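You operate a simulated robot arm through the tools that you are given. There is no shell and no other tool.

The job below is to be done with a simulated robot arm. You get a single attempt, and the scene is never put back.

Task
Bend the soft tube in the bender to the angle on the card.
Fine: clamp first; then lever back and clamp open.

The check looks at the end state, three seconds after you hand in, the way a careful person would. Anything else that was tipped, shoved, dropped, spilled or broken makes it a failure.

Robot
A 7-joint arm with a three-finger gripper, fixed in place. Base frame: the origin is on the floor under the middle of its stand, x ahead of it, y to its left, z up; the work surface is at about z = 806. Units: mm, degrees, N and s.
With the tool pointing down near the work surface it reaches from about 100 to 880 mm from the base axis. Its first joint turns from -166.0 to 166.0 degrees. Payload 2.94 kg.
Tool frame: the origin (TCP) lies between the finger pads and is the grasp point; the fingertips stand 30 mm ahead of it; z points along the fingers, y is the line along which they close. The gripper opens to 132 mm; its body begins 107 mm behind the TCP.
Orientation is told as [roll, pitch, yaw] about the base's x, y, z axes, in that order, counted from this pose: with the fingers straight down and closing along the base's y, the tool's x points along the base's -x, its y along +y and its z along -z.

Tools
- The arm moves only by the tool nudge_tool. Its argument "series" is a list of rows, each a list of 7 numbers: the shift along the tool's x, y, z in mm, then the turn, a rotation vector about the tool's x, y, z in degrees, then the finger opening in mm, from 0 to 132. In form: [[x, y, z, ax, ay, az, grip], ...]. A call has 1 to 20 rows; each row shifts and turns the commanded pose from where the row before left it, along the tool's axes as they then stand. Each row takes 0.2 s and may step no farther than 50 mm and 8.6 degrees from the row before; otherwise, or with a gripper value out of range, the whole call is refused. Where a pose cannot be reached the arm comes as near as it can. A force on the tool above 40 N (or 10 N above the force at the start of the call, whichever is more), or a blocked arm, ends the call early, and 0.2 s more pass. The fingers move at their own pace (about 37.4 mm/s each) and stop on an object; they squeeze with about 42 N. The grip force told is the motor's: it shows also when the fingers shut on nothing. Time passes only in rows, and 0.2 s behind the last, so rows that do not move let the fingers close. It gives the time, the measured TCP pose, the force on the tool (base axes), the opening and the grip force at its end, in the units of the frame above (readings bear some noise), with the torque about the TCP (base axes, N m) and any sound that the robot's microphone picked up, and new pictures: "pictures" is both (left out), scene, wrist or none.
- Cameras (640 x 400 px; columns grow to the right, rows downward): "scene" is fixed at [399.1, -498.9, 1385.6]; the picture's right is [0.76, -0.65, 0.00], its down [-0.47, -0.55, -0.69] and it looks along [0.44, 0.52, -0.73] (base axes); focal length 255 px, centre (320, 200). "wrist" rides on the gripper at [72, 3, -144] in the tool frame; the picture's right is [-0.04, 1.00, 0.00], its down [-0.88, -0.04, -0.48] and it looks along [-0.47, -0.02, 0.88] (tool axes); focal length 256 px, centre (320, 200). There is no depth. A picture from a camera that has moved, and an enlarged one, comes with that camera's place and axes in the base frame and with its lens.
- lift_body(by): moves the trunk up (or, below 0, down) by that many mm; the arm rides with it, the base frame stays. It gives what a move gives, with no picture.
- inspect(camera, box): a new picture of the part [left, top, right, bottom] of that camera's present view, enlarged. It takes no simulated time.
- close_job(): hands the job in; it is judged then, once.

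Places have to be worked out from the pictures, the camera data and where the tool is seen. Open the gripper and draw the arm clear of the work before you hand the job in, unless the task says otherwise.

The tools are called after ">>>" by a JSON object that holds its "fn" and its "kwargs". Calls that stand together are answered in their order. nudge_tool: Moves the arm, as the interface text tells. Its arguments: {"type":"object","properties":{"series":{"type":"array","items":{"type":"array","items":{"type":"number"}}},"pictures":{"type":"string","enum":["both","scene","wrist","none"]}},"required":["series"]} The other tools are called the same way: lift_body (by) moves the trunk up or down; inspect (camera, box) takes an enlarged picture of a part of a camera's view; close_job () hands the job in.

At the start:

```text
t: 0.0
eef_pos: [574.2, -127.5, 1118.6]
ee_rot: [0.0, 0.0, 0.0]
contact_force: [-0.7, 0.1, 0.0]
ft_torque: [-0.02, 0.01, 0.02]
opening: 131.8
grasp_force: 0.2
trunk travel left (down, up): [-300.0, 240.0]
```

scene: 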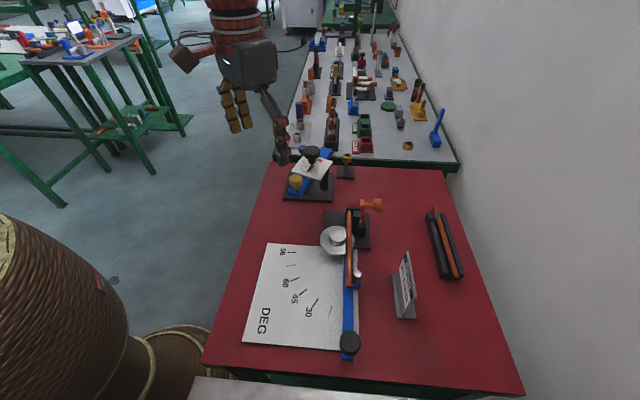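
wrist: 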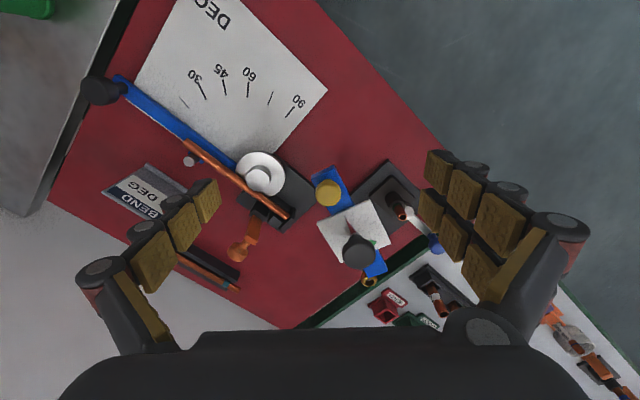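

I'll start by looking closely at the card, the bender and the scale before moving anything.

>>> {"fn": "inspect", "kwargs": {"camera": "scene", "box": [300, 180, 440, 280]}}

>>> {"fn": "inspect", "kwargs": {"camera": "wrist", "box": [80, 120, 240, 220]}}

>>> {"fn": "inspect", "kwargs": {"camera": "scene", "box": [230, 230, 390, 370]}}

>>> {"fn": "inspect", "kwargs": {"camera": "scene", "box": [370, 240, 450, 330]}}

>>> {"fn": "inspect", "kwargs": {"camera": "wrist", "box": [160, 120, 320, 270]}}

>>> {"fn": "inspect", "kwargs": {"camera": "scene", "box": [270, 130, 370, 210]}}

```text
4.00 times, centred on (370, 230) of scene
camera zoom: at [399.1, -498.9, 1385.6], right [0.76, -0.65, 0.0], down [-0.47, -0.55, -0.69], along [0.44, 0.52, -0.73], focal length 1020 px, centre (120, 80)
```

zoom: 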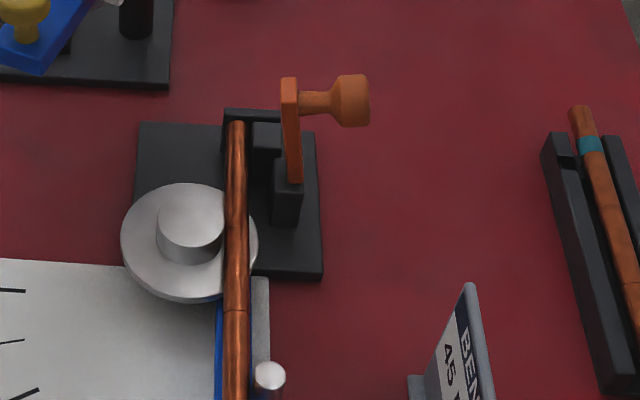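

```text
4.00 times, centred on (160, 170) of wrist
camera zoom: at [502.0, -124.0, 1263.1], right [0.04, 1.0, 0.0], down [0.88, -0.04, 0.48], along [0.47, -0.02, -0.88], focal length 1024 px, centre (960, 320)
```

zoom: 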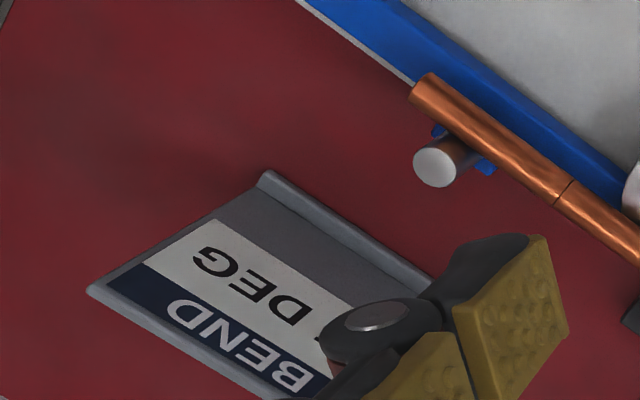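

```text
2.86 times, centred on (310, 300) of scene
camera zoom: at [399.1, -498.9, 1385.6], right [0.76, -0.65, 0.0], down [-0.47, -0.55, -0.69], along [0.44, 0.52, -0.73], focal length 728 px, centre (349, -86)
```

zoom: 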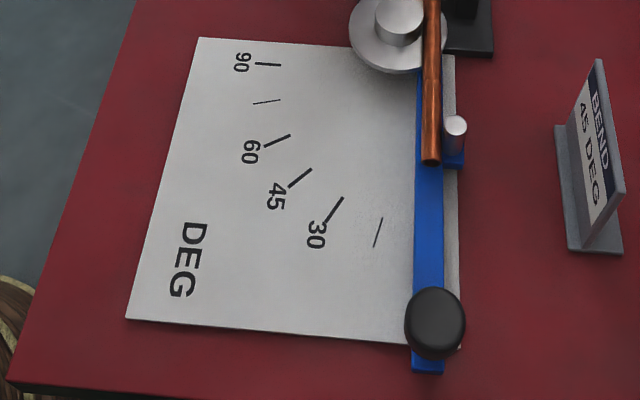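

```text
4.44 times, centred on (410, 285) of scene
camera zoom: at [399.1, -498.9, 1385.6], right [0.76, -0.65, 0.0], down [-0.47, -0.55, -0.69], along [0.44, 0.52, -0.73], focal length 1133 px, centre (-80, -178)
```

zoom: 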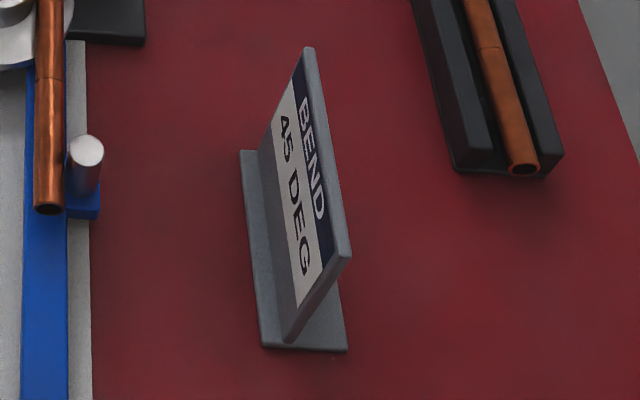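

```text
2.67 times, centred on (240, 195) of wrist
camera zoom: at [502.0, -124.0, 1263.1], right [0.04, 1.0, 0.0], down [0.88, -0.04, 0.48], along [0.47, -0.02, -0.88], focal length 683 px, centre (533, 213)
```

zoom: 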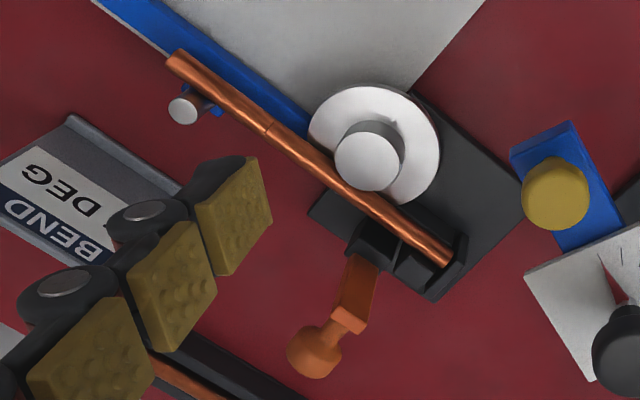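

```text
5.00 times, centred on (320, 170) of scene
camera zoom: at [399.1, -498.9, 1385.6], right [0.76, -0.65, 0.0], down [-0.47, -0.55, -0.69], along [0.44, 0.52, -0.73], focal length 1275 px, centre (320, 350)
```

zoom: 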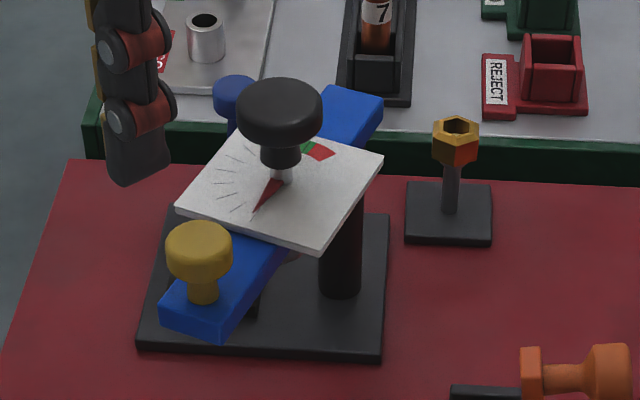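

The card reads 45 DEG. I'll zoom in on the clamp to see how it is hinged and on the lever and roller region.

>>> {"fn": "inspect", "kwargs": {"camera": "scene", "box": [325, 190, 389, 230]}}

>>> {"fn": "inspect", "kwargs": {"camera": "scene", "box": [318, 225, 382, 265]}}

>>> {"fn": "inspect", "kwargs": {"camera": "wrist", "box": [220, 175, 300, 225]}}

>>> {"fn": "inspect", "kwargs": {"camera": "wrist", "box": [210, 210, 290, 270]}}

>>> {"fn": "inspect", "kwargs": {"camera": "scene", "box": [318, 260, 382, 300]}}

>>> {"fn": "inspect", "kwargs": {"camera": "scene", "box": [318, 320, 382, 360]}}

```text
10.00 times, centred on (357, 210) of scene
camera zoom: at [399.1, -498.9, 1385.6], right [0.76, -0.65, 0.0], down [-0.47, -0.55, -0.69], along [0.44, 0.52, -0.73], focal length 2550 px, centre (-50, 100)
```

zoom: 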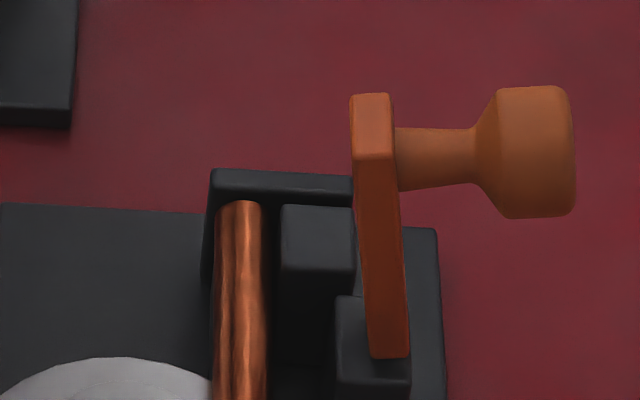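

```text
10.00 times, centred on (350, 245) of scene
camera zoom: at [399.1, -498.9, 1385.6], right [0.76, -0.65, 0.0], down [-0.47, -0.55, -0.69], along [0.44, 0.52, -0.73], focal length 2550 px, centre (20, -250)
```

zoom: 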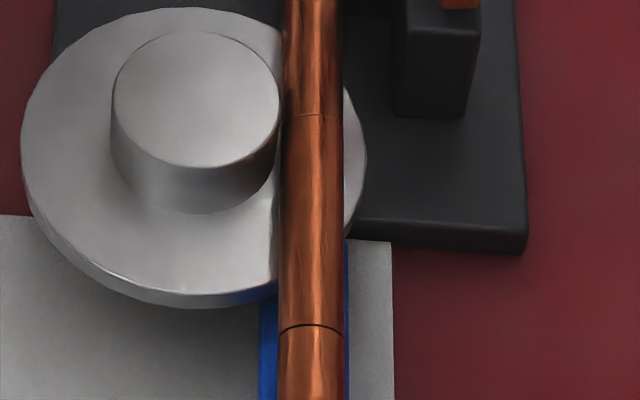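

```text
8.00 times, centred on (260, 200) of wrist
camera zoom: at [502.0, -124.0, 1263.1], right [0.04, 1.0, 0.0], down [0.88, -0.04, 0.48], along [0.47, -0.02, -0.88], focal length 2048 px, centre (800, 200)
```

zoom: 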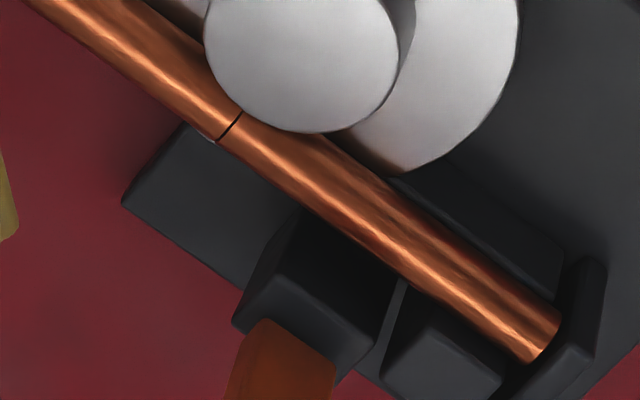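

```text
6.67 times, centred on (250, 240) of wrist
camera zoom: at [502.0, -124.0, 1263.1], right [0.04, 1.0, 0.0], down [0.88, -0.04, 0.48], along [0.47, -0.02, -0.88], focal length 1707 px, centre (787, -67)
```

zoom: 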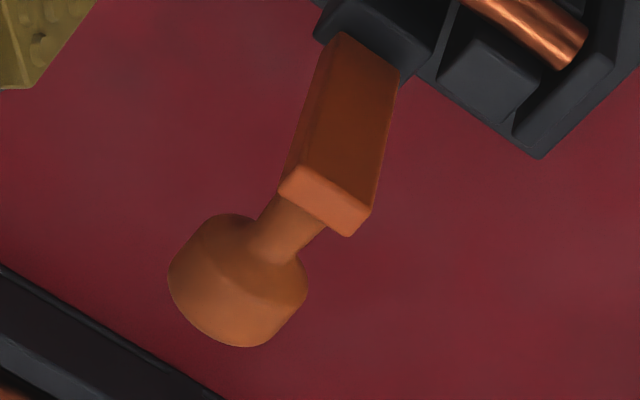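

```text
10.00 times, centred on (350, 280) of scene
camera zoom: at [399.1, -498.9, 1385.6], right [0.76, -0.65, 0.0], down [-0.47, -0.55, -0.69], along [0.44, 0.52, -0.73], focal length 2550 px, centre (20, -600)
```

zoom: 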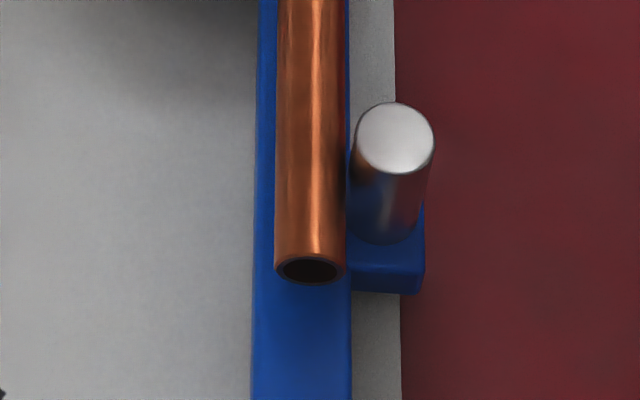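

```text
10.00 times, centred on (350, 340) of scene
camera zoom: at [399.1, -498.9, 1385.6], right [0.76, -0.65, 0.0], down [-0.47, -0.55, -0.69], along [0.44, 0.52, -0.73], focal length 2550 px, centre (20, -1200)
```

zoom: 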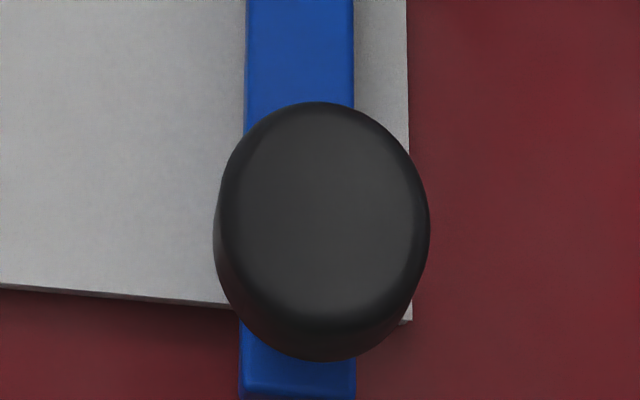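

Findings so far:
- The card says 45°.
- The lever knob is near (523, -434, 872).
- The bend centre is near (673, -285).
- The upright orange clamp handle has its knob near (777, -276, 924). It seems to lean about 10° toward the tube.

I'll move the wrist camera, staying high, to look at the clamp along the tube axis.

>>> {"fn": "nudge_tool", "kwargs": {"series": [[-9.4, -35.2, 14, 0, 0, 0, 132], [-9.4, -35.2, 14, 0, 0, 0, 132], [-9.4, -35.2, 14, 0, 0, 0, 132], [-9.4, -35.2, 14, 0, 0, 0, 132], [-9.4, -35.2, 14, 0, 0, 0, 132], [-9.4, -35.2, 14, 0, 0, 0, 132], [-9.4, -35.2, 14, 0, 0, 0, 132], [0, 0, 0, 0, 0, -7.5, 132], [0, 0, 0, 0, 0, -7.5, 132], [0, 0, 0, 0, 0, -7.5, 132], [0, 0, 0, 0, 0, -7.5, 132], [0, 0, 0, 0, 0, -7.5, 132], [0, 0, 0, 0, 0, -7.5, 132]], "pictures": "both"}}

```text
t: 2.8
eef_pos: [639.2, -374.6, 1020.8]
ee_rot: [0.0, 0.0, 45.2]
contact_force: [-0.1, 0.8, 0.0]
ft_torque: [-0.01, -0.02, 0.0]
opening: 132.1
grasp_force: 0.0
trunk travel left (down, up): [-300.0, 240.0]
camera wrist: at [587.0, -422.7, 1164.7], right [-0.68, 0.74, 0.0], down [0.65, 0.6, 0.48], along [0.35, 0.32, -0.88], focal length 256 px, centre (320, 200)
```

scene: 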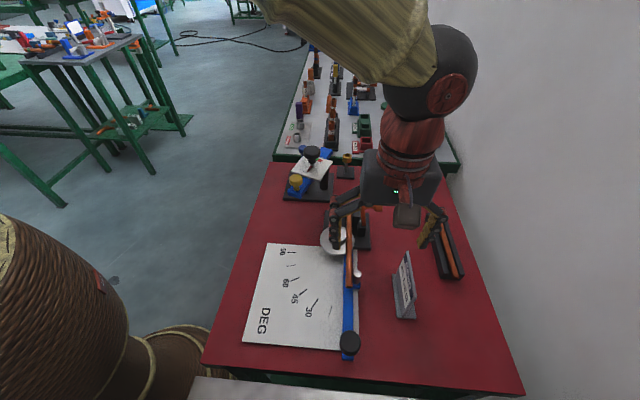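
wrist: 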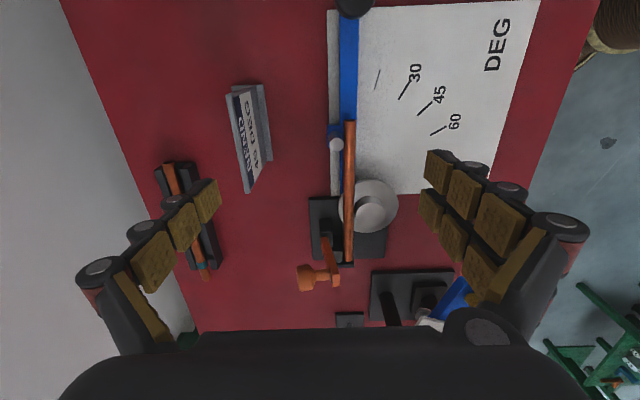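

The wrist camera now looks along the tube. I'll zoom in on the clamp, pulley and dial from here.

>>> {"fn": "inspect", "kwargs": {"camera": "wrist", "box": [280, 170, 408, 300]}}

>>> {"fn": "inspect", "kwargs": {"camera": "wrist", "box": [290, 190, 370, 240]}}

>>> {"fn": "inspect", "kwargs": {"camera": "wrist", "box": [310, 0, 540, 200]}}

>>> {"fn": "inspect", "kwargs": {"camera": "wrist", "box": [290, 225, 370, 300]}}

```text
3.08 times, centred on (344, 235) of wrist
camera zoom: at [587.0, -422.7, 1164.7], right [-0.68, 0.74, 0.0], down [0.65, 0.6, 0.48], along [0.35, 0.32, -0.88], focal length 788 px, centre (246, 92)
```

zoom: 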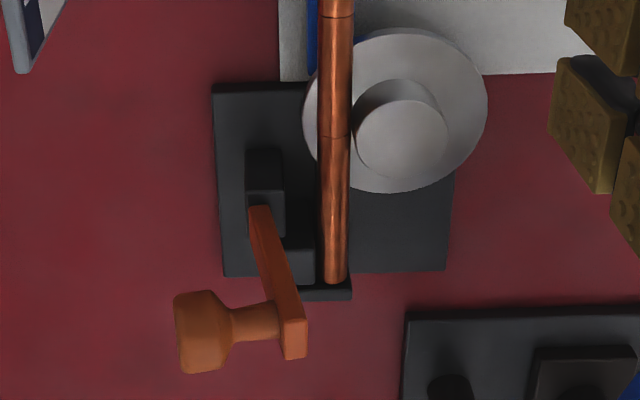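

```text
8.00 times, centred on (330, 215) of wrist
camera zoom: at [587.0, -422.7, 1164.7], right [-0.68, 0.74, 0.0], down [0.65, 0.6, 0.48], along [0.35, 0.32, -0.88], focal length 2048 px, centre (240, 80)
```

zoom: 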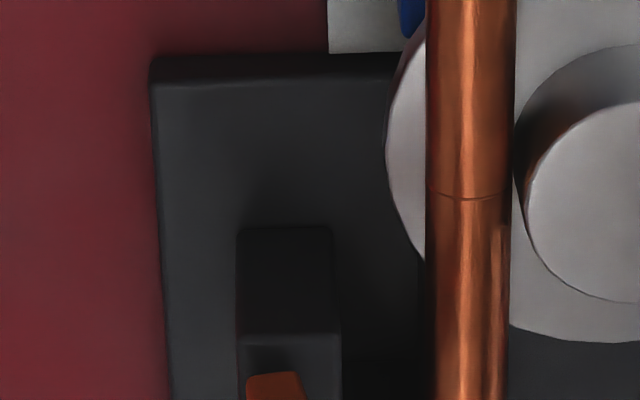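

```text
2.00 times, centred on (425, 100) of wrist
camera zoom: at [587.0, -422.7, 1164.7], right [-0.68, 0.74, 0.0], down [0.65, 0.6, 0.48], along [0.35, 0.32, -0.88], focal length 512 px, centre (110, 400)
```

zoom: 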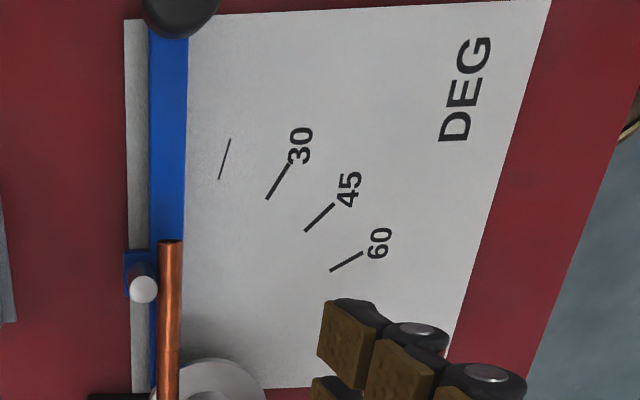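

```text
5.33 times, centred on (330, 262) of wrist
camera zoom: at [587.0, -422.7, 1164.7], right [-0.68, 0.74, 0.0], down [0.65, 0.6, 0.48], along [0.35, 0.32, -0.88], focal length 1365 px, centre (267, -133)
```

zoom: 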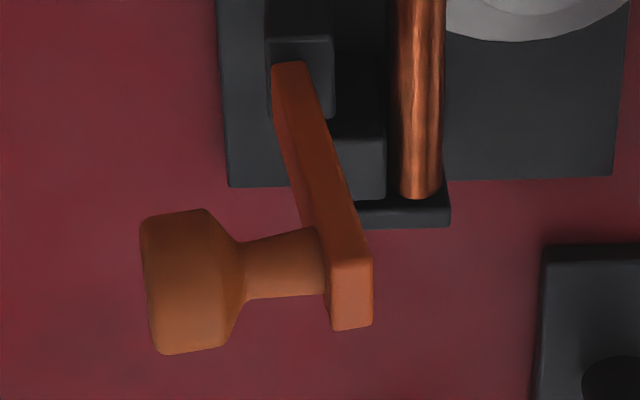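

The handle leans about 9° toward the tube and there is a small gap between jaw and tube, so the clamp is open. I'll tilt the wrist for a lower side view along the tube to find the hinge.

>>> {"fn": "nudge_tool", "kwargs": {"series": [[0, 0, 10, 0, -8, 0, 132], [0, 0, 10, 0, -8, 0, 132], [0, 0, 10, 0, -8, 0, 132], [0, 0, 10, 0, -8, 0, 132], [0, 0, 0, 0, -8, 0, 132]], "pictures": "wrist"}}

```text
t: 4.0
eef_pos: [646.0, -367.3, 983.8]
ee_rot: [-0.1, -40.1, 45.1]
contact_force: [0.4, -1.5, -0.6]
ft_torque: [-0.01, 0.07, 0.04]
opening: 132.1
grasp_force: 0.1
trunk travel left (down, up): [-300.0, 240.0]
camera wrist: at [539.6, -470.1, 1046.0], right [-0.68, 0.73, 0.03], down [0.28, 0.23, 0.93], along [0.67, 0.64, -0.37], focal length 256 px, centre (320, 200)
```

wrist: 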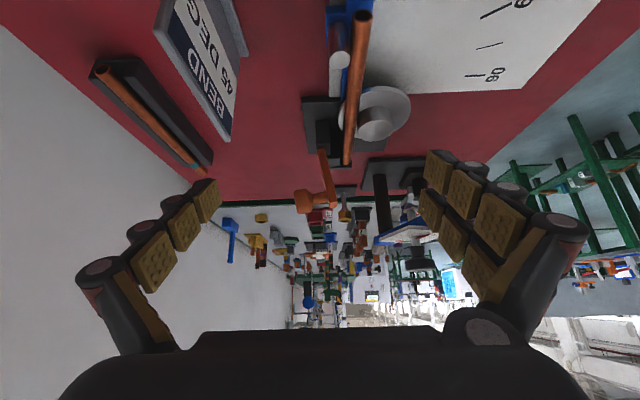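

>>> {"fn": "inspect", "kwargs": {"camera": "wrist", "box": [280, 80, 424, 220]}}

>>> {"fn": "inspect", "kwargs": {"camera": "wrist", "box": [290, 110, 370, 170]}}

```text
2.86 times, centred on (352, 150) of wrist
camera zoom: at [539.6, -470.1, 1046.0], right [-0.68, 0.73, 0.03], down [0.28, 0.23, 0.93], along [0.67, 0.64, -0.37], focal length 731 px, centre (229, 343)
```

zoom: 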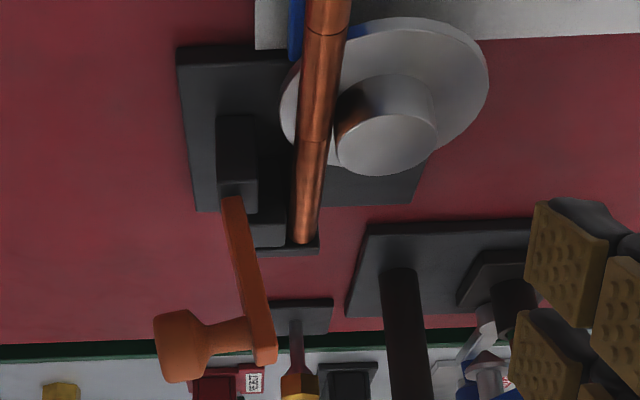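

```text
6.67 times, centred on (330, 140) of wrist
camera zoom: at [539.6, -470.1, 1046.0], right [-0.68, 0.73, 0.03], down [0.28, 0.23, 0.93], along [0.67, 0.64, -0.37], focal length 1707 px, centre (253, 600)
```

zoom: 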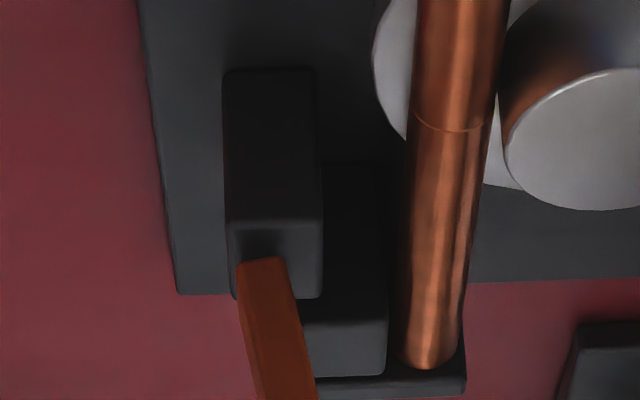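

The handle is hinged on top of its block with an axis parallel to the tube, and it leans about 10° toward the tube. I'll close the fingers and go above the knob. Then I'll test gently, with tiny steps, which way it swings.

>>> {"fn": "nudge_tool", "kwargs": {"series": [[0, 0, 0, 0, 8, 0, 0], [0, 0, 0, 0, 8, 0, 0], [0, 0, 0, 0, 8, 0, 0], [0, 0, 0, 0, 8, 0, 0], [0, 0, -20, 0, 8, 0, 0], [-40, -7, -10, 0, 0, 0, 0], [-40, -7, 0, 0, 0, 0, 0], [-40, -7, 0, 0, 0, 0, 0], [-37, -7, 0, 0, 0, 0, 0], [0, 0, 10, 0, 0, 0, 0], [0, 0, 10, 0, 0, 0, 0], [0, 0, 0, 0, 0, 0, 0]], "pictures": "both"}}

```text
t: 6.6
eef_pos: [774.6, -277.8, 992.2]
ee_rot: [0.0, 0.0, 45.0]
contact_force: [-0.8, 0.4, -0.1]
ft_torque: [0.0, -0.02, 0.01]
opening: 0.1
grasp_force: 28.4
trunk travel left (down, up): [-300.0, 240.0]
camera wrist: at [721.7, -326.8, 1136.0], right [-0.68, 0.74, 0.0], down [0.65, 0.6, 0.48], along [0.35, 0.32, -0.88], focal length 256 px, centre (320, 200)
```

scene: 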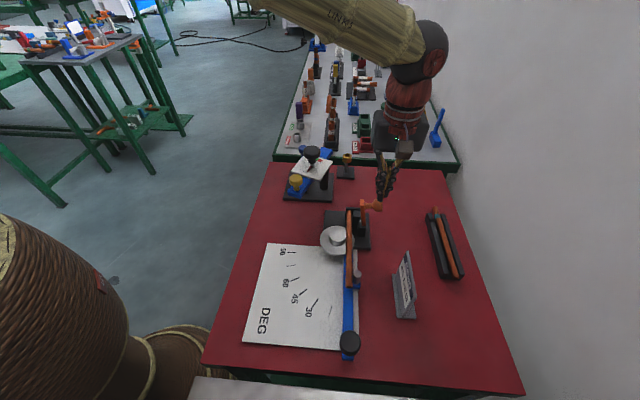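
wrist: 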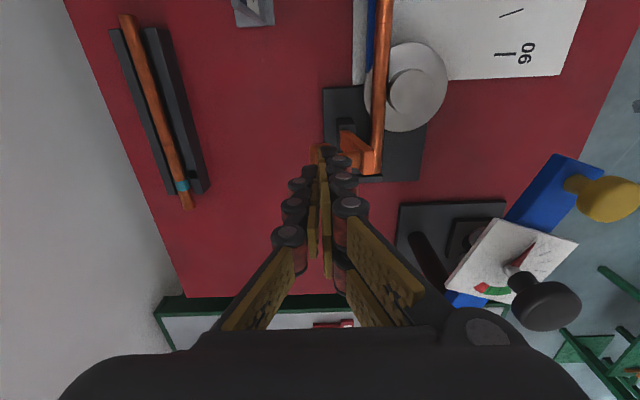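

>>> {"fn": "inspect", "kwargs": {"camera": "scene", "box": [345, 170, 425, 230]}}

>>> {"fn": "inspect", "kwargs": {"camera": "wrist", "box": [290, 110, 400, 190]}}

```text
6.67 times, centred on (385, 200) of scene
camera zoom: at [399.1, -498.9, 1385.6], right [0.76, -0.65, 0.0], down [-0.47, -0.55, -0.69], along [0.44, 0.52, -0.73], focal length 1700 px, centre (-113, 200)
```

zoom: 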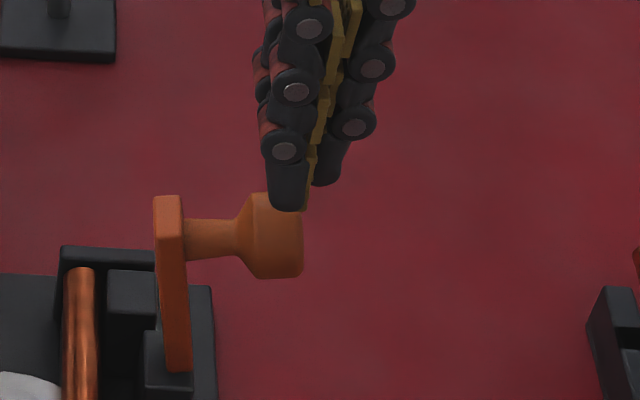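

```text
5.00 times, centred on (345, 150) of wrist
camera zoom: at [721.7, -326.8, 1136.0], right [-0.68, 0.74, 0.0], down [0.65, 0.6, 0.48], along [0.35, 0.32, -0.88], focal length 1280 px, centre (195, 450)
```

zoom: 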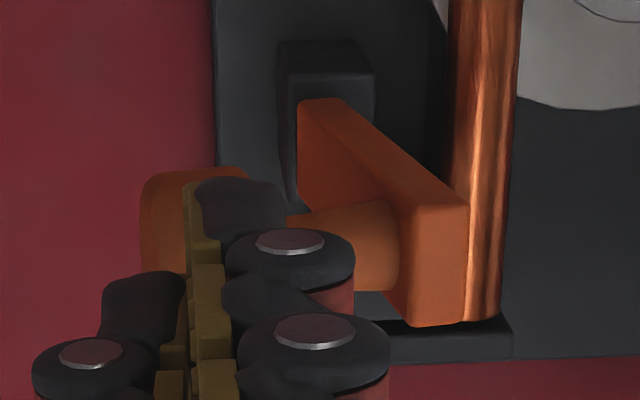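

The fingertips sit just above the knob. I'll ease down toward it and then advance in small steps while reading force.

>>> {"fn": "nudge_tool", "kwargs": {"series": [[0, 0, 4, 0, 0, 0, 0], [0, 0, 4, 0, 0, 0, 0], [0, 0, 4, 0, 0, 0, 0], [0, 0, 3, 0, 0, 0, 0]], "pictures": "none"}}

>>> {"fn": "nudge_tool", "kwargs": {"series": [[0, 0, 2, 0, 0, 0, 0], [0, 0, 2, 0, 0, 0, 0]], "pictures": "none"}}

>>> {"fn": "nudge_tool", "kwargs": {"series": [[0, 0, 2, 0, 0, 0, 0], [0, 0, 1, 0, 0, 0, 0]], "pictures": "scene"}}

```text
t: 7.6
eef_pos: [773.4, -278.5, 976.6]
ee_rot: [0.0, 0.1, 45.1]
contact_force: [0.4, -0.1, -0.4]
ft_torque: [-0.04, -0.02, 0.04]
opening: 0.0
grasp_force: 28.7
trunk travel left (down, up): [-300.0, 240.0]
```

```text
t: 8.2
eef_pos: [774.5, -278.4, 973.7]
ee_rot: [0.0, 0.0, 45.1]
contact_force: [-0.3, -0.2, 0.2]
ft_torque: [-0.02, 0.02, 0.03]
opening: 0.2
grasp_force: 28.6
trunk travel left (down, up): [-300.0, 240.0]
```

```text
t: 8.8
eef_pos: [774.1, -278.1, 970.4]
ee_rot: [0.0, 0.0, 45.1]
contact_force: [-0.9, 0.9, -0.5]
ft_torque: [0.02, 0.0, -0.01]
opening: 0.0
grasp_force: 28.5
trunk travel left (down, up): [-300.0, 240.0]
```

scene: 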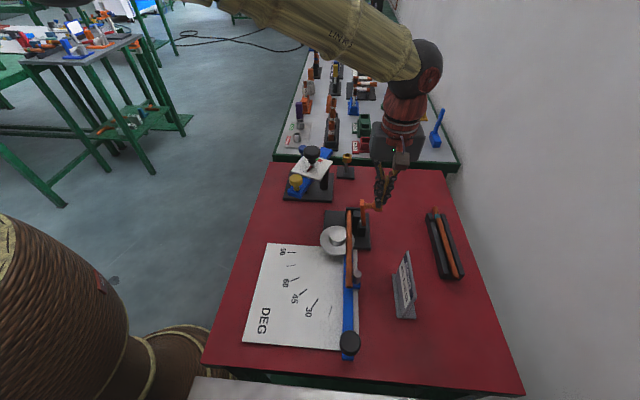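

No contact yet with the tip at about z = 940. I'll continue down in small steps and watch the force.

>>> {"fn": "nudge_tool", "kwargs": {"series": [[0, 0, 1.5, 0, 0, 0, 0], [0, 0, 1.5, 0, 0, 0, 0]], "pictures": "none"}}

>>> {"fn": "nudge_tool", "kwargs": {"series": [[0, 0, 1.5, 0, 0, 0, 0], [0, 0, 1.5, 0, 0, 0, 0]], "pictures": "none"}}

>>> {"fn": "inspect", "kwargs": {"camera": "scene", "box": [345, 170, 425, 230]}}

```text
t: 9.4
eef_pos: [774.7, -278.9, 968.3]
ee_rot: [0.0, 0.1, 45.0]
contact_force: [-0.5, 0.3, 3.5]
ft_torque: [-0.02, 0.02, -0.01]
opening: 0.0
grasp_force: 29.2
trunk travel left (down, up): [-300.0, 240.0]
```

```text
t: 10.0
eef_pos: [774.8, -278.2, 967.7]
ee_rot: [-0.3, -0.1, 45.0]
contact_force: [-1.9, -2.6, 14.6]
ft_torque: [-0.01, -0.03, 0.04]
opening: 5.8
grasp_force: 28.2
trunk travel left (down, up): [-300.0, 240.0]
```

```text
6.67 times, centred on (385, 200) of scene
camera zoom: at [399.1, -498.9, 1385.6], right [0.76, -0.65, 0.0], down [-0.47, -0.55, -0.69], along [0.44, 0.52, -0.73], focal length 1700 px, centre (-113, 200)
```

zoom: 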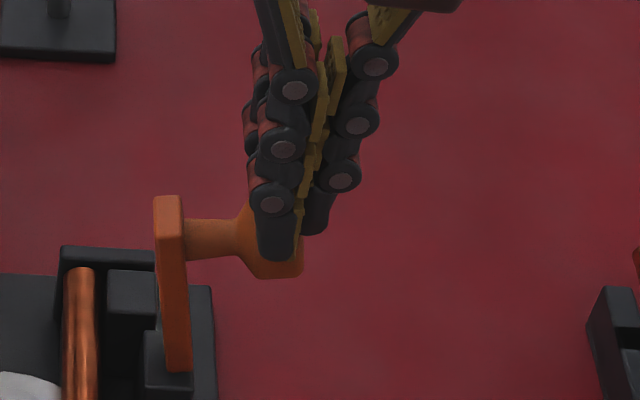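

Pressing down gave 14.6 N with no handle motion, so it likely doesn't go outward that way. I'll back off and go to the outer side of the knob to test pushing it toward the tube.

>>> {"fn": "nudge_tool", "kwargs": {"series": [[0, 0, -20, 0, 0, 0, 0], [0, 0, -20, 0, 0, 0, 0], [0, -15, 0, 0, 0, 0, 0], [0, -15, 0, 0, 0, 0, 0], [0, -14, 0, 0, 0, 0, 0], [0, 0, 15, 0, 0, 0, 0], [0, 0, 15, 0, 0, 0, 0], [0, 0, 15, 0, 0, 0, 0], [0, 0, 10, 0, 0, 0, 0], [0, 0, 5, 0, 0, 0, 0]], "pictures": "both"}}

>>> {"fn": "inspect", "kwargs": {"camera": "scene", "box": [345, 170, 425, 230]}}

>>> {"fn": "inspect", "kwargs": {"camera": "wrist", "box": [290, 100, 410, 180]}}

```text
t: 12.2
eef_pos: [806.2, -310.3, 945.3]
ee_rot: [0.0, 0.0, 44.9]
contact_force: [-0.1, -0.6, -0.1]
ft_torque: [-0.05, -0.01, -0.01]
opening: 0.0
grasp_force: 28.9
trunk travel left (down, up): [-300.0, 240.0]
camera wrist: at [752.8, -359.0, 1088.2], right [-0.68, 0.74, 0.0], down [0.65, 0.6, 0.48], along [0.35, 0.32, -0.88], focal length 256 px, centre (320, 200)
```

scene: 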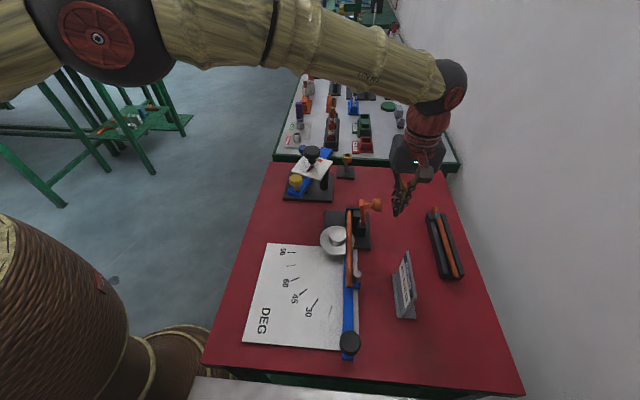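
wrist: 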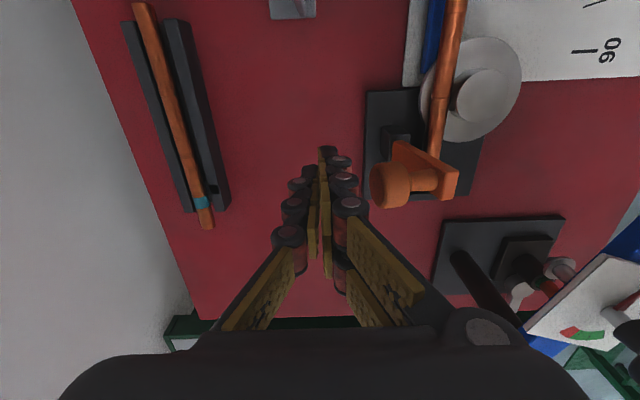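

```text
6.67 times, centred on (385, 200) of scene
camera zoom: at [399.1, -498.9, 1385.6], right [0.76, -0.65, 0.0], down [-0.47, -0.55, -0.69], along [0.44, 0.52, -0.73], focal length 1700 px, centre (-113, 200)
```

zoom: 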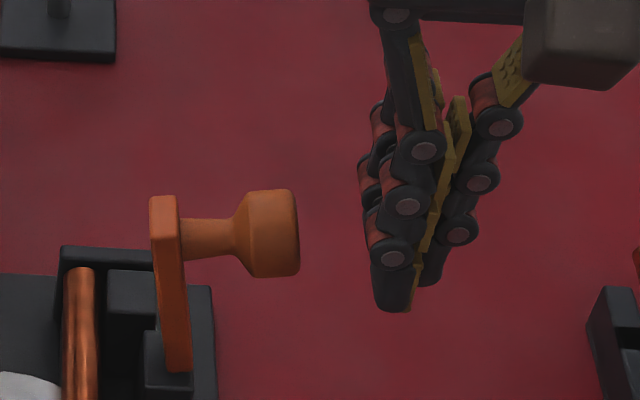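

```text
5.00 times, centred on (350, 140) of wrist
camera zoom: at [752.8, -359.0, 1088.2], right [-0.68, 0.74, 0.0], down [0.65, 0.6, 0.48], along [0.35, 0.32, -0.88], focal length 1280 px, centre (170, 500)
```

zoom: 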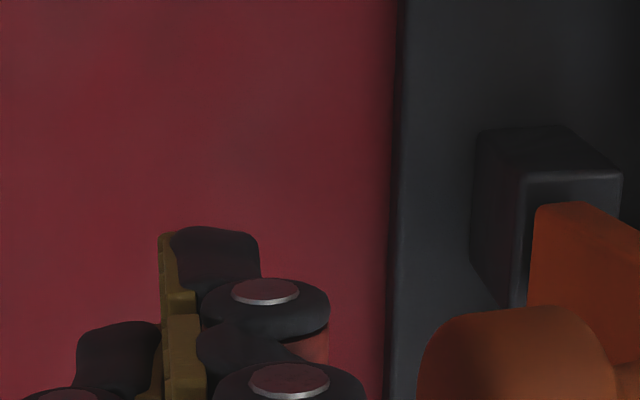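

The fingers are just outside the knob, about 20 mm from its end. I'll approach toward the tube in small steps.

>>> {"fn": "nudge_tool", "kwargs": {"series": [[0, 6, 0, 0, 0, 0, 0], [0, 6, 0, 0, 0, 0, 0], [0, 4, 0, 0, 0, 0, 0]], "pictures": "none"}}

>>> {"fn": "nudge_tool", "kwargs": {"series": [[0, 2, 0, 0, 0, 0, 0], [0, 2, 0, 0, 0, 0, 0]], "pictures": "none"}}

>>> {"fn": "nudge_tool", "kwargs": {"series": [[0, 2, 0, 0, 0, 0, 0], [0, 2, 0, 0, 0, 0, 0]], "pictures": "none"}}

>>> {"fn": "inspect", "kwargs": {"camera": "scene", "box": [345, 170, 425, 230]}}

```text
t: 13.0
eef_pos: [795.3, -298.9, 945.0]
ee_rot: [0.0, 0.1, 44.9]
contact_force: [0.6, 0.5, -0.4]
ft_torque: [0.01, 0.01, 0.0]
opening: 0.4
grasp_force: 28.5
trunk travel left (down, up): [-300.0, 240.0]
```

```text
t: 13.6
eef_pos: [791.4, -295.5, 944.5]
ee_rot: [0.1, 0.0, 45.0]
contact_force: [0.4, 0.5, -0.6]
ft_torque: [-0.01, 0.0, 0.03]
opening: 0.1
grasp_force: 28.4
trunk travel left (down, up): [-300.0, 240.0]
```

```text
t: 14.2
eef_pos: [788.2, -293.7, 945.4]
ee_rot: [0.0, -0.1, 45.1]
contact_force: [-0.5, -0.4, 0.5]
ft_torque: [-0.02, -0.02, 0.02]
opening: 0.3
grasp_force: 29.0
trunk travel left (down, up): [-300.0, 240.0]
```

```text
6.67 times, centred on (385, 200) of scene
camera zoom: at [399.1, -498.9, 1385.6], right [0.76, -0.65, 0.0], down [-0.47, -0.55, -0.69], along [0.44, 0.52, -0.73], focal length 1700 px, centre (-113, 200)
```

zoom: 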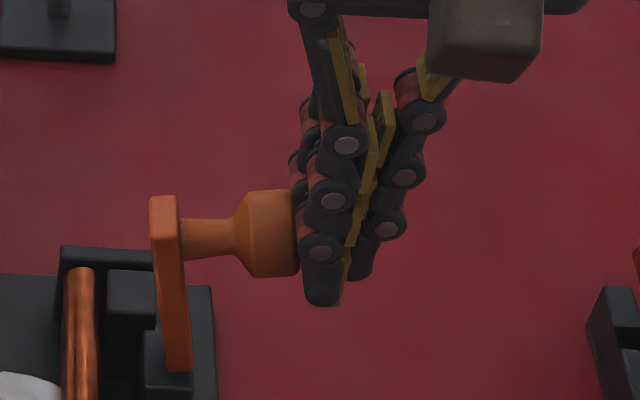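

The fingers are about to touch the knob end. I'll continue with 2–4 mm steps.

>>> {"fn": "nudge_tool", "kwargs": {"series": [[0, 2, 0, 0, 0, 0, 0], [0, 2, 0, 0, 0, 0, 0]], "pictures": "none"}}

>>> {"fn": "nudge_tool", "kwargs": {"series": [[0, 2, 0, 0, 0, 0, 0], [0, 1, 0, 0, 0, 0, 0]], "pictures": "none"}}

>>> {"fn": "inspect", "kwargs": {"camera": "scene", "box": [345, 170, 425, 230]}}

```text
t: 14.8
eef_pos: [785.8, -290.3, 945.2]
ee_rot: [0.0, 0.1, 45.2]
contact_force: [0.0, -0.8, 1.3]
ft_torque: [0.01, 0.01, -0.04]
opening: 0.0
grasp_force: 28.9
trunk travel left (down, up): [-300.0, 240.0]
```

```text
t: 15.4
eef_pos: [784.8, -288.4, 944.4]
ee_rot: [0.0, 0.0, 45.2]
contact_force: [1.0, 0.4, 2.0]
ft_torque: [0.0, 0.0, -0.03]
opening: 0.0
grasp_force: 28.8
trunk travel left (down, up): [-300.0, 240.0]
```

```text
6.67 times, centred on (385, 200) of scene
camera zoom: at [399.1, -498.9, 1385.6], right [0.76, -0.65, 0.0], down [-0.47, -0.55, -0.69], along [0.44, 0.52, -0.73], focal length 1700 px, centre (-113, 200)
```

zoom: 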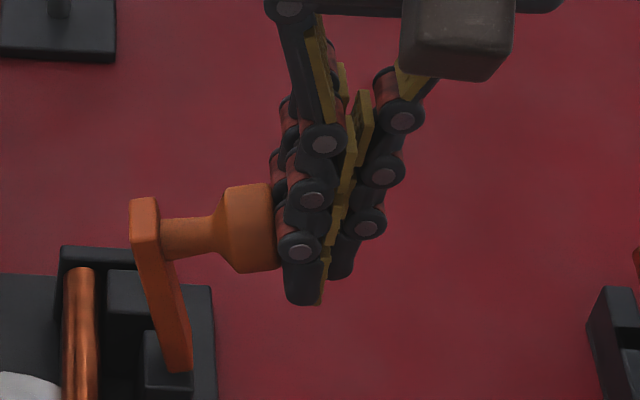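

The handle swings freely toward the tube with about 2 N, so that is the closing direction. I'll keep pushing along the arc in small steps.

>>> {"fn": "nudge_tool", "kwargs": {"series": [[0, 3, 0, 0, 0, 0, 0], [0, 3, 0, 0, 0, 0, 0], [0, 3, 0, 0, 0, 0, 0], [0, 3, 0, 0, 0, 0, 0], [0, 3, 0, 0, 0, 0, 0]], "pictures": "none"}}

>>> {"fn": "inspect", "kwargs": {"camera": "scene", "box": [325, 180, 405, 240]}}

```text
t: 16.6
eef_pos: [773.2, -276.2, 944.2]
ee_rot: [0.1, 0.0, 45.0]
contact_force: [0.1, -0.6, 0.2]
ft_torque: [0.0, 0.03, -0.01]
opening: 0.0
grasp_force: 28.9
trunk travel left (down, up): [-300.0, 240.0]
```

```text
6.67 times, centred on (365, 210) of scene
camera zoom: at [399.1, -498.9, 1385.6], right [0.76, -0.65, 0.0], down [-0.47, -0.55, -0.69], along [0.44, 0.52, -0.73], focal length 1700 px, centre (20, 133)
```

zoom: 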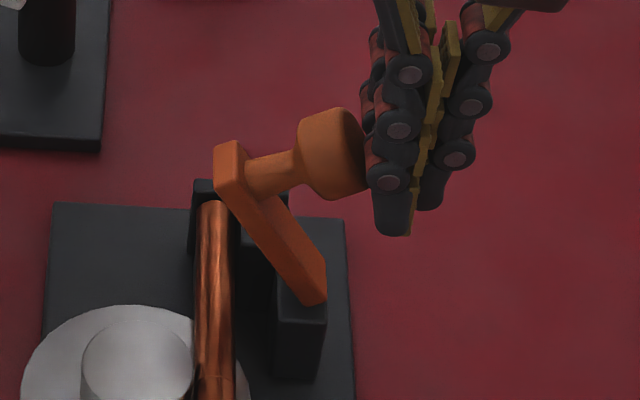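

The handle is at about 35° now and still free. I'll continue pushing, lowering slightly as the knob comes over.

>>> {"fn": "nudge_tool", "kwargs": {"series": [[0, 4, 0, 0, 0, 0, 0], [0, 4, 0, 0, 0, 0, 0], [0, 4, 0, 0, 0, 0, 0], [0, 4, 0, 0, 0, 0, 0], [0, 4, 0, 0, 0, 0, 0]], "pictures": "none"}}

>>> {"fn": "inspect", "kwargs": {"camera": "scene", "box": [325, 180, 405, 240]}}

```text
t: 17.8
eef_pos: [758.2, -262.8, 944.0]
ee_rot: [0.0, 0.0, 45.1]
contact_force: [-0.2, 0.8, -0.1]
ft_torque: [-0.01, 0.0, 0.0]
opening: 0.0
grasp_force: 28.5
trunk travel left (down, up): [-300.0, 240.0]
```

```text
6.67 times, centred on (365, 210) of scene
camera zoom: at [399.1, -498.9, 1385.6], right [0.76, -0.65, 0.0], down [-0.47, -0.55, -0.69], along [0.44, 0.52, -0.73], focal length 1700 px, centre (20, 133)
```

zoom: 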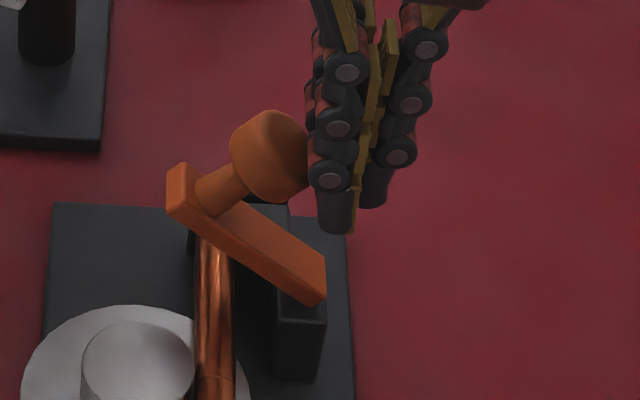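

The arm is at about 55°, still free. I'll push a bit more, then press from above to seat it.

>>> {"fn": "nudge_tool", "kwargs": {"series": [[0, 4, 1, 0, 0, 0, 0], [0, 4, 1, 0, 0, 0, 0], [0, 4, 1, 0, 0, 0, 0]], "pictures": "none"}}

>>> {"fn": "inspect", "kwargs": {"camera": "scene", "box": [325, 180, 405, 240]}}

```text
t: 18.6
eef_pos: [750.6, -253.9, 942.3]
ee_rot: [-0.1, 0.0, 45.1]
contact_force: [-0.1, 0.2, 0.2]
ft_torque: [0.01, 0.0, 0.0]
opening: 0.3
grasp_force: 28.8
trunk travel left (down, up): [-300.0, 240.0]
```

```text
6.67 times, centred on (365, 210) of scene
camera zoom: at [399.1, -498.9, 1385.6], right [0.76, -0.65, 0.0], down [-0.47, -0.55, -0.69], along [0.44, 0.52, -0.73], focal length 1700 px, centre (20, 133)
```

zoom: 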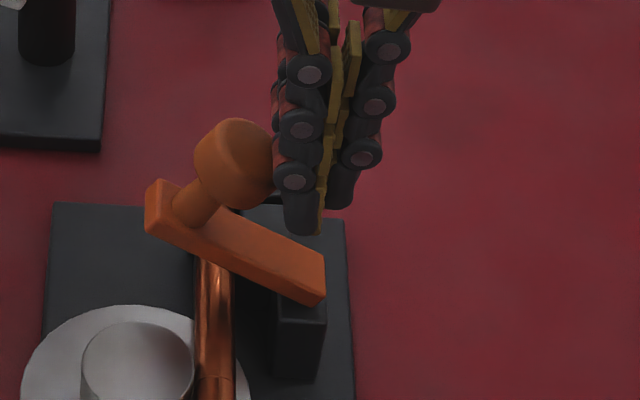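

>>> {"fn": "nudge_tool", "kwargs": {"series": [[0, 4, 2, 0, 0, 0, 0], [0, 4, 2, 0, 0, 0, 0], [0, 3, 2, 0, 0, 0, 0]], "pictures": "none"}}

>>> {"fn": "inspect", "kwargs": {"camera": "scene", "box": [325, 180, 405, 240]}}

```text
t: 19.4
eef_pos: [741.8, -247.1, 934.8]
ee_rot: [0.0, 0.0, 45.1]
contact_force: [-0.7, 0.2, -0.1]
ft_torque: [-0.02, 0.01, 0.02]
opening: 0.0
grasp_force: 28.8
trunk travel left (down, up): [-300.0, 240.0]
```

```text
6.67 times, centred on (365, 210) of scene
camera zoom: at [399.1, -498.9, 1385.6], right [0.76, -0.65, 0.0], down [-0.47, -0.55, -0.69], along [0.44, 0.52, -0.73], focal length 1700 px, centre (20, 133)
```

zoom: 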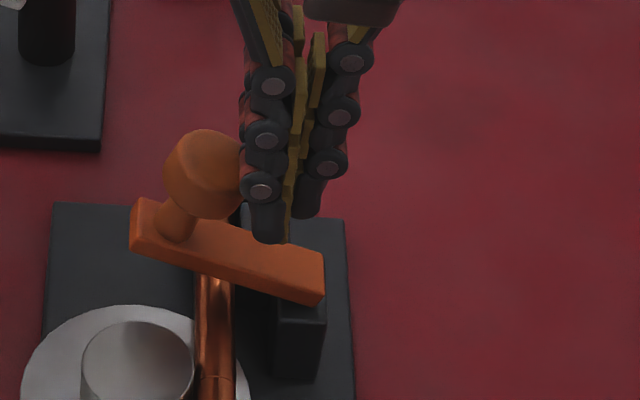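

The arm is nearly horizontal over the tube. I'll lift, move above the upright knob and press down gently to seat the clamp fully.

>>> {"fn": "nudge_tool", "kwargs": {"series": [[0, -4, -10, 0, 0, 0, 0], [0, 0, -20, 0, 0, 0, 0], [0, 0, -16, 0, 0, 0, 0], [-6, 18, 0, 0, 0, 0, 0], [-6, 18, 0, 0, 0, 0, 0], [0, 0, 10, 0, 0, 0, 0], [0, 0, 8, 0, 0, 0, 0]], "pictures": "both"}}

>>> {"fn": "inspect", "kwargs": {"camera": "scene", "box": [310, 175, 400, 245]}}

>>> {"fn": "inspect", "kwargs": {"camera": "wrist", "box": [270, 90, 390, 190]}}

```text
t: 21.0
eef_pos: [728.5, -216.2, 964.7]
ee_rot: [0.0, 0.0, 45.0]
contact_force: [-0.3, -0.7, -0.4]
ft_torque: [0.07, -0.03, 0.03]
opening: 0.0
grasp_force: 28.3
trunk travel left (down, up): [-300.0, 240.0]
camera wrist: at [676.1, -264.7, 1107.5], right [-0.68, 0.74, 0.0], down [0.65, 0.6, 0.48], along [0.35, 0.32, -0.88], focal length 256 px, centre (320, 200)
```

scene: 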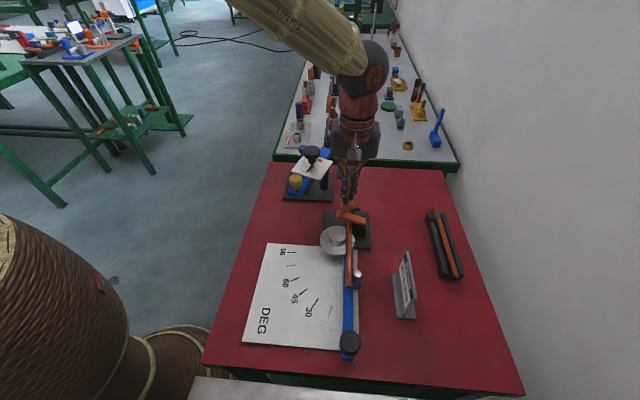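
wrist: 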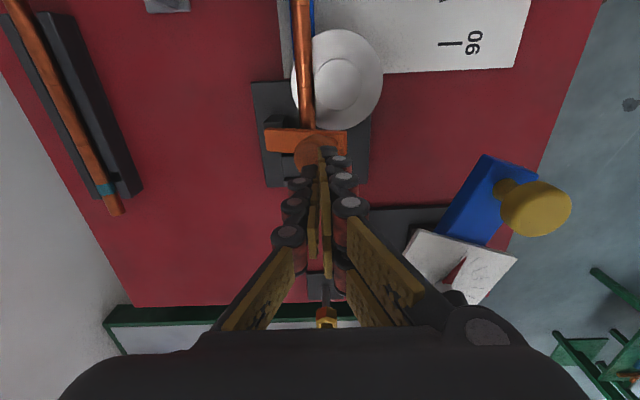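

```text
5.71 times, centred on (355, 210) of scene
camera zoom: at [399.1, -498.9, 1385.6], right [0.76, -0.65, 0.0], down [-0.47, -0.55, -0.69], along [0.44, 0.52, -0.73], focal length 1457 px, centre (120, 143)
```

zoom: 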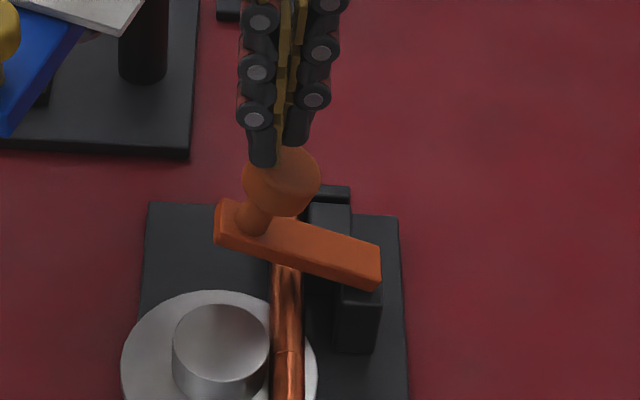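

```text
4.00 times, centred on (330, 140) of wrist
camera zoom: at [676.1, -264.7, 1107.5], right [-0.68, 0.74, 0.0], down [0.65, 0.6, 0.48], along [0.35, 0.32, -0.88], focal length 1024 px, centre (280, 440)
```

zoom: 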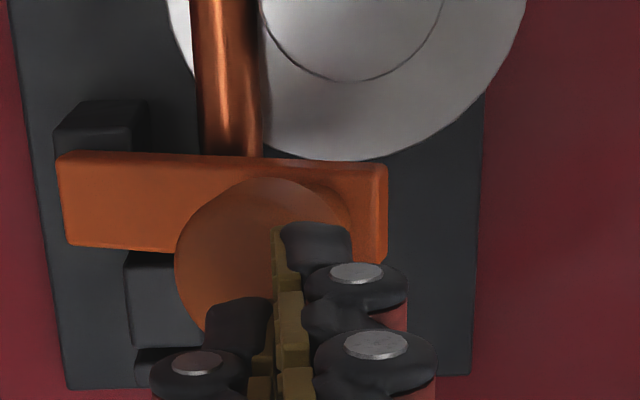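

The arm is still about 20° above horizontal. I'll press down on the knob top in small steps.

>>> {"fn": "nudge_tool", "kwargs": {"series": [[0, 0, 4, 0, 0, 0, 0], [0, 0, 3, 0, 0, 0, 0], [0, 0, 3, 0, 0, 0, 0]], "pictures": "none"}}

>>> {"fn": "nudge_tool", "kwargs": {"series": [[0, 0, 2, 0, 0, 0, 0], [0, 0, 2, 0, 0, 0, 0], [0, 0, 2, 0, 0, 0, 0]], "pictures": "none"}}

>>> {"fn": "nudge_tool", "kwargs": {"series": [[0, 0, 2, 0, 0, 0, 0], [0, 0, 2, 0, 0, 0, 0]], "pictures": "none"}}

>>> {"fn": "inspect", "kwargs": {"camera": "scene", "box": [310, 175, 400, 245]}}

```text
t: 21.8
eef_pos: [727.4, -213.7, 952.5]
ee_rot: [0.0, 0.0, 45.0]
contact_force: [0.2, 0.3, 0.0]
ft_torque: [0.01, -0.03, -0.01]
opening: 0.2
grasp_force: 29.3
trunk travel left (down, up): [-300.0, 240.0]
```

```text
t: 22.6
eef_pos: [729.0, -216.1, 948.0]
ee_rot: [0.1, 0.1, 45.0]
contact_force: [-0.1, -0.1, 0.3]
ft_torque: [-0.02, 0.01, -0.01]
opening: 0.0
grasp_force: 28.9
trunk travel left (down, up): [-300.0, 240.0]
```

```text
t: 23.2
eef_pos: [728.4, -215.5, 943.7]
ee_rot: [0.0, 0.0, 45.1]
contact_force: [-0.2, -0.4, 0.3]
ft_torque: [0.06, 0.0, -0.02]
opening: 0.0
grasp_force: 28.0
trunk travel left (down, up): [-300.0, 240.0]
```

```text
5.71 times, centred on (355, 210) of scene
camera zoom: at [399.1, -498.9, 1385.6], right [0.76, -0.65, 0.0], down [-0.47, -0.55, -0.69], along [0.44, 0.52, -0.73], focal length 1457 px, centre (120, 143)
```

zoom: 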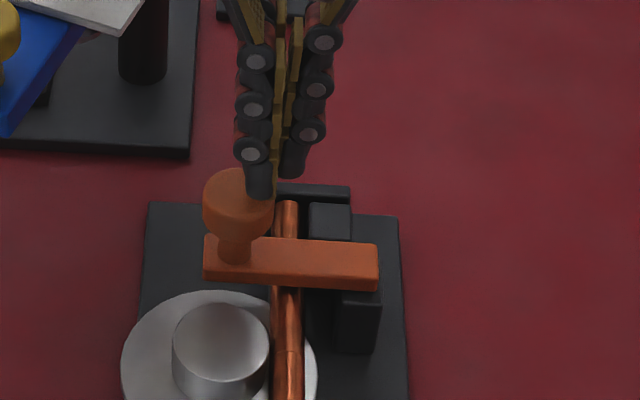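

The arm dropped to about horizontal with almost no force. I'll check the jaw against the tube and then confirm it's fully seated.

>>> {"fn": "inspect", "kwargs": {"camera": "scene", "box": [325, 195, 389, 235]}}

>>> {"fn": "nudge_tool", "kwargs": {"series": [[0, 0, -8, 0, 0, 0, 0], [0, 10, 0, 0, 0, 0, 0], [0, 0, 5, 0, 0, 0, 0], [0, 0, 5, 0, 0, 0, 0], [0, 0, 2, 0, 0, 0, 0]], "pictures": "none"}}

>>> {"fn": "nudge_tool", "kwargs": {"series": [[0, 0, 2, 0, 0, 0, 0], [0, 0, 2, 0, 0, 0, 0]], "pictures": "none"}}

>>> {"fn": "inspect", "kwargs": {"camera": "scene", "box": [325, 195, 389, 235]}}

```text
10.00 times, centred on (357, 215) of scene
camera zoom: at [399.1, -498.9, 1385.6], right [0.76, -0.65, 0.0], down [-0.47, -0.55, -0.69], along [0.44, 0.52, -0.73], focal length 2550 px, centre (-50, 50)
```

zoom: 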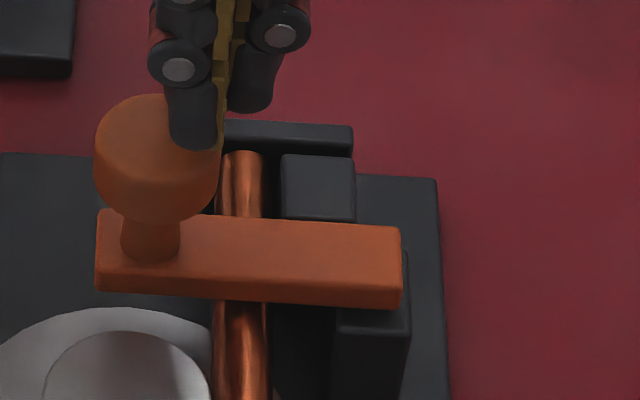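

```text
t: 24.4
eef_pos: [721.5, -208.4, 940.7]
ee_rot: [0.1, 0.0, 45.2]
contact_force: [0.3, -0.3, -0.1]
ft_torque: [-0.01, 0.01, 0.02]
opening: 0.2
grasp_force: 28.9
trunk travel left (down, up): [-300.0, 240.0]
```

```text
t: 25.0
eef_pos: [722.1, -208.9, 936.3]
ee_rot: [0.0, 0.0, 45.2]
contact_force: [0.4, -0.5, -0.1]
ft_torque: [-0.01, -0.01, -0.01]
opening: 0.2
grasp_force: 28.7
trunk travel left (down, up): [-300.0, 240.0]
```

```text
10.00 times, centred on (357, 215) of scene
camera zoom: at [399.1, -498.9, 1385.6], right [0.76, -0.65, 0.0], down [-0.47, -0.55, -0.69], along [0.44, 0.52, -0.73], focal length 2550 px, centre (-50, 50)
```

zoom: 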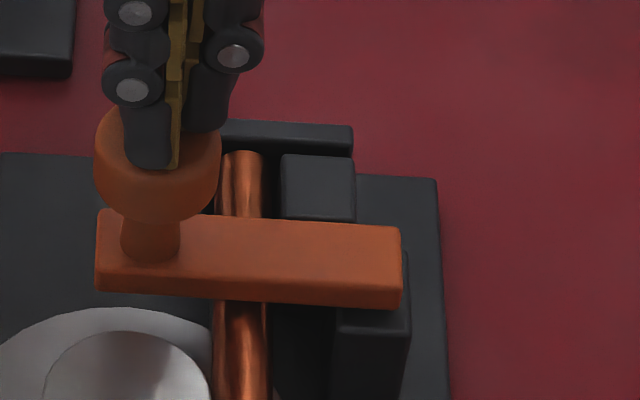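

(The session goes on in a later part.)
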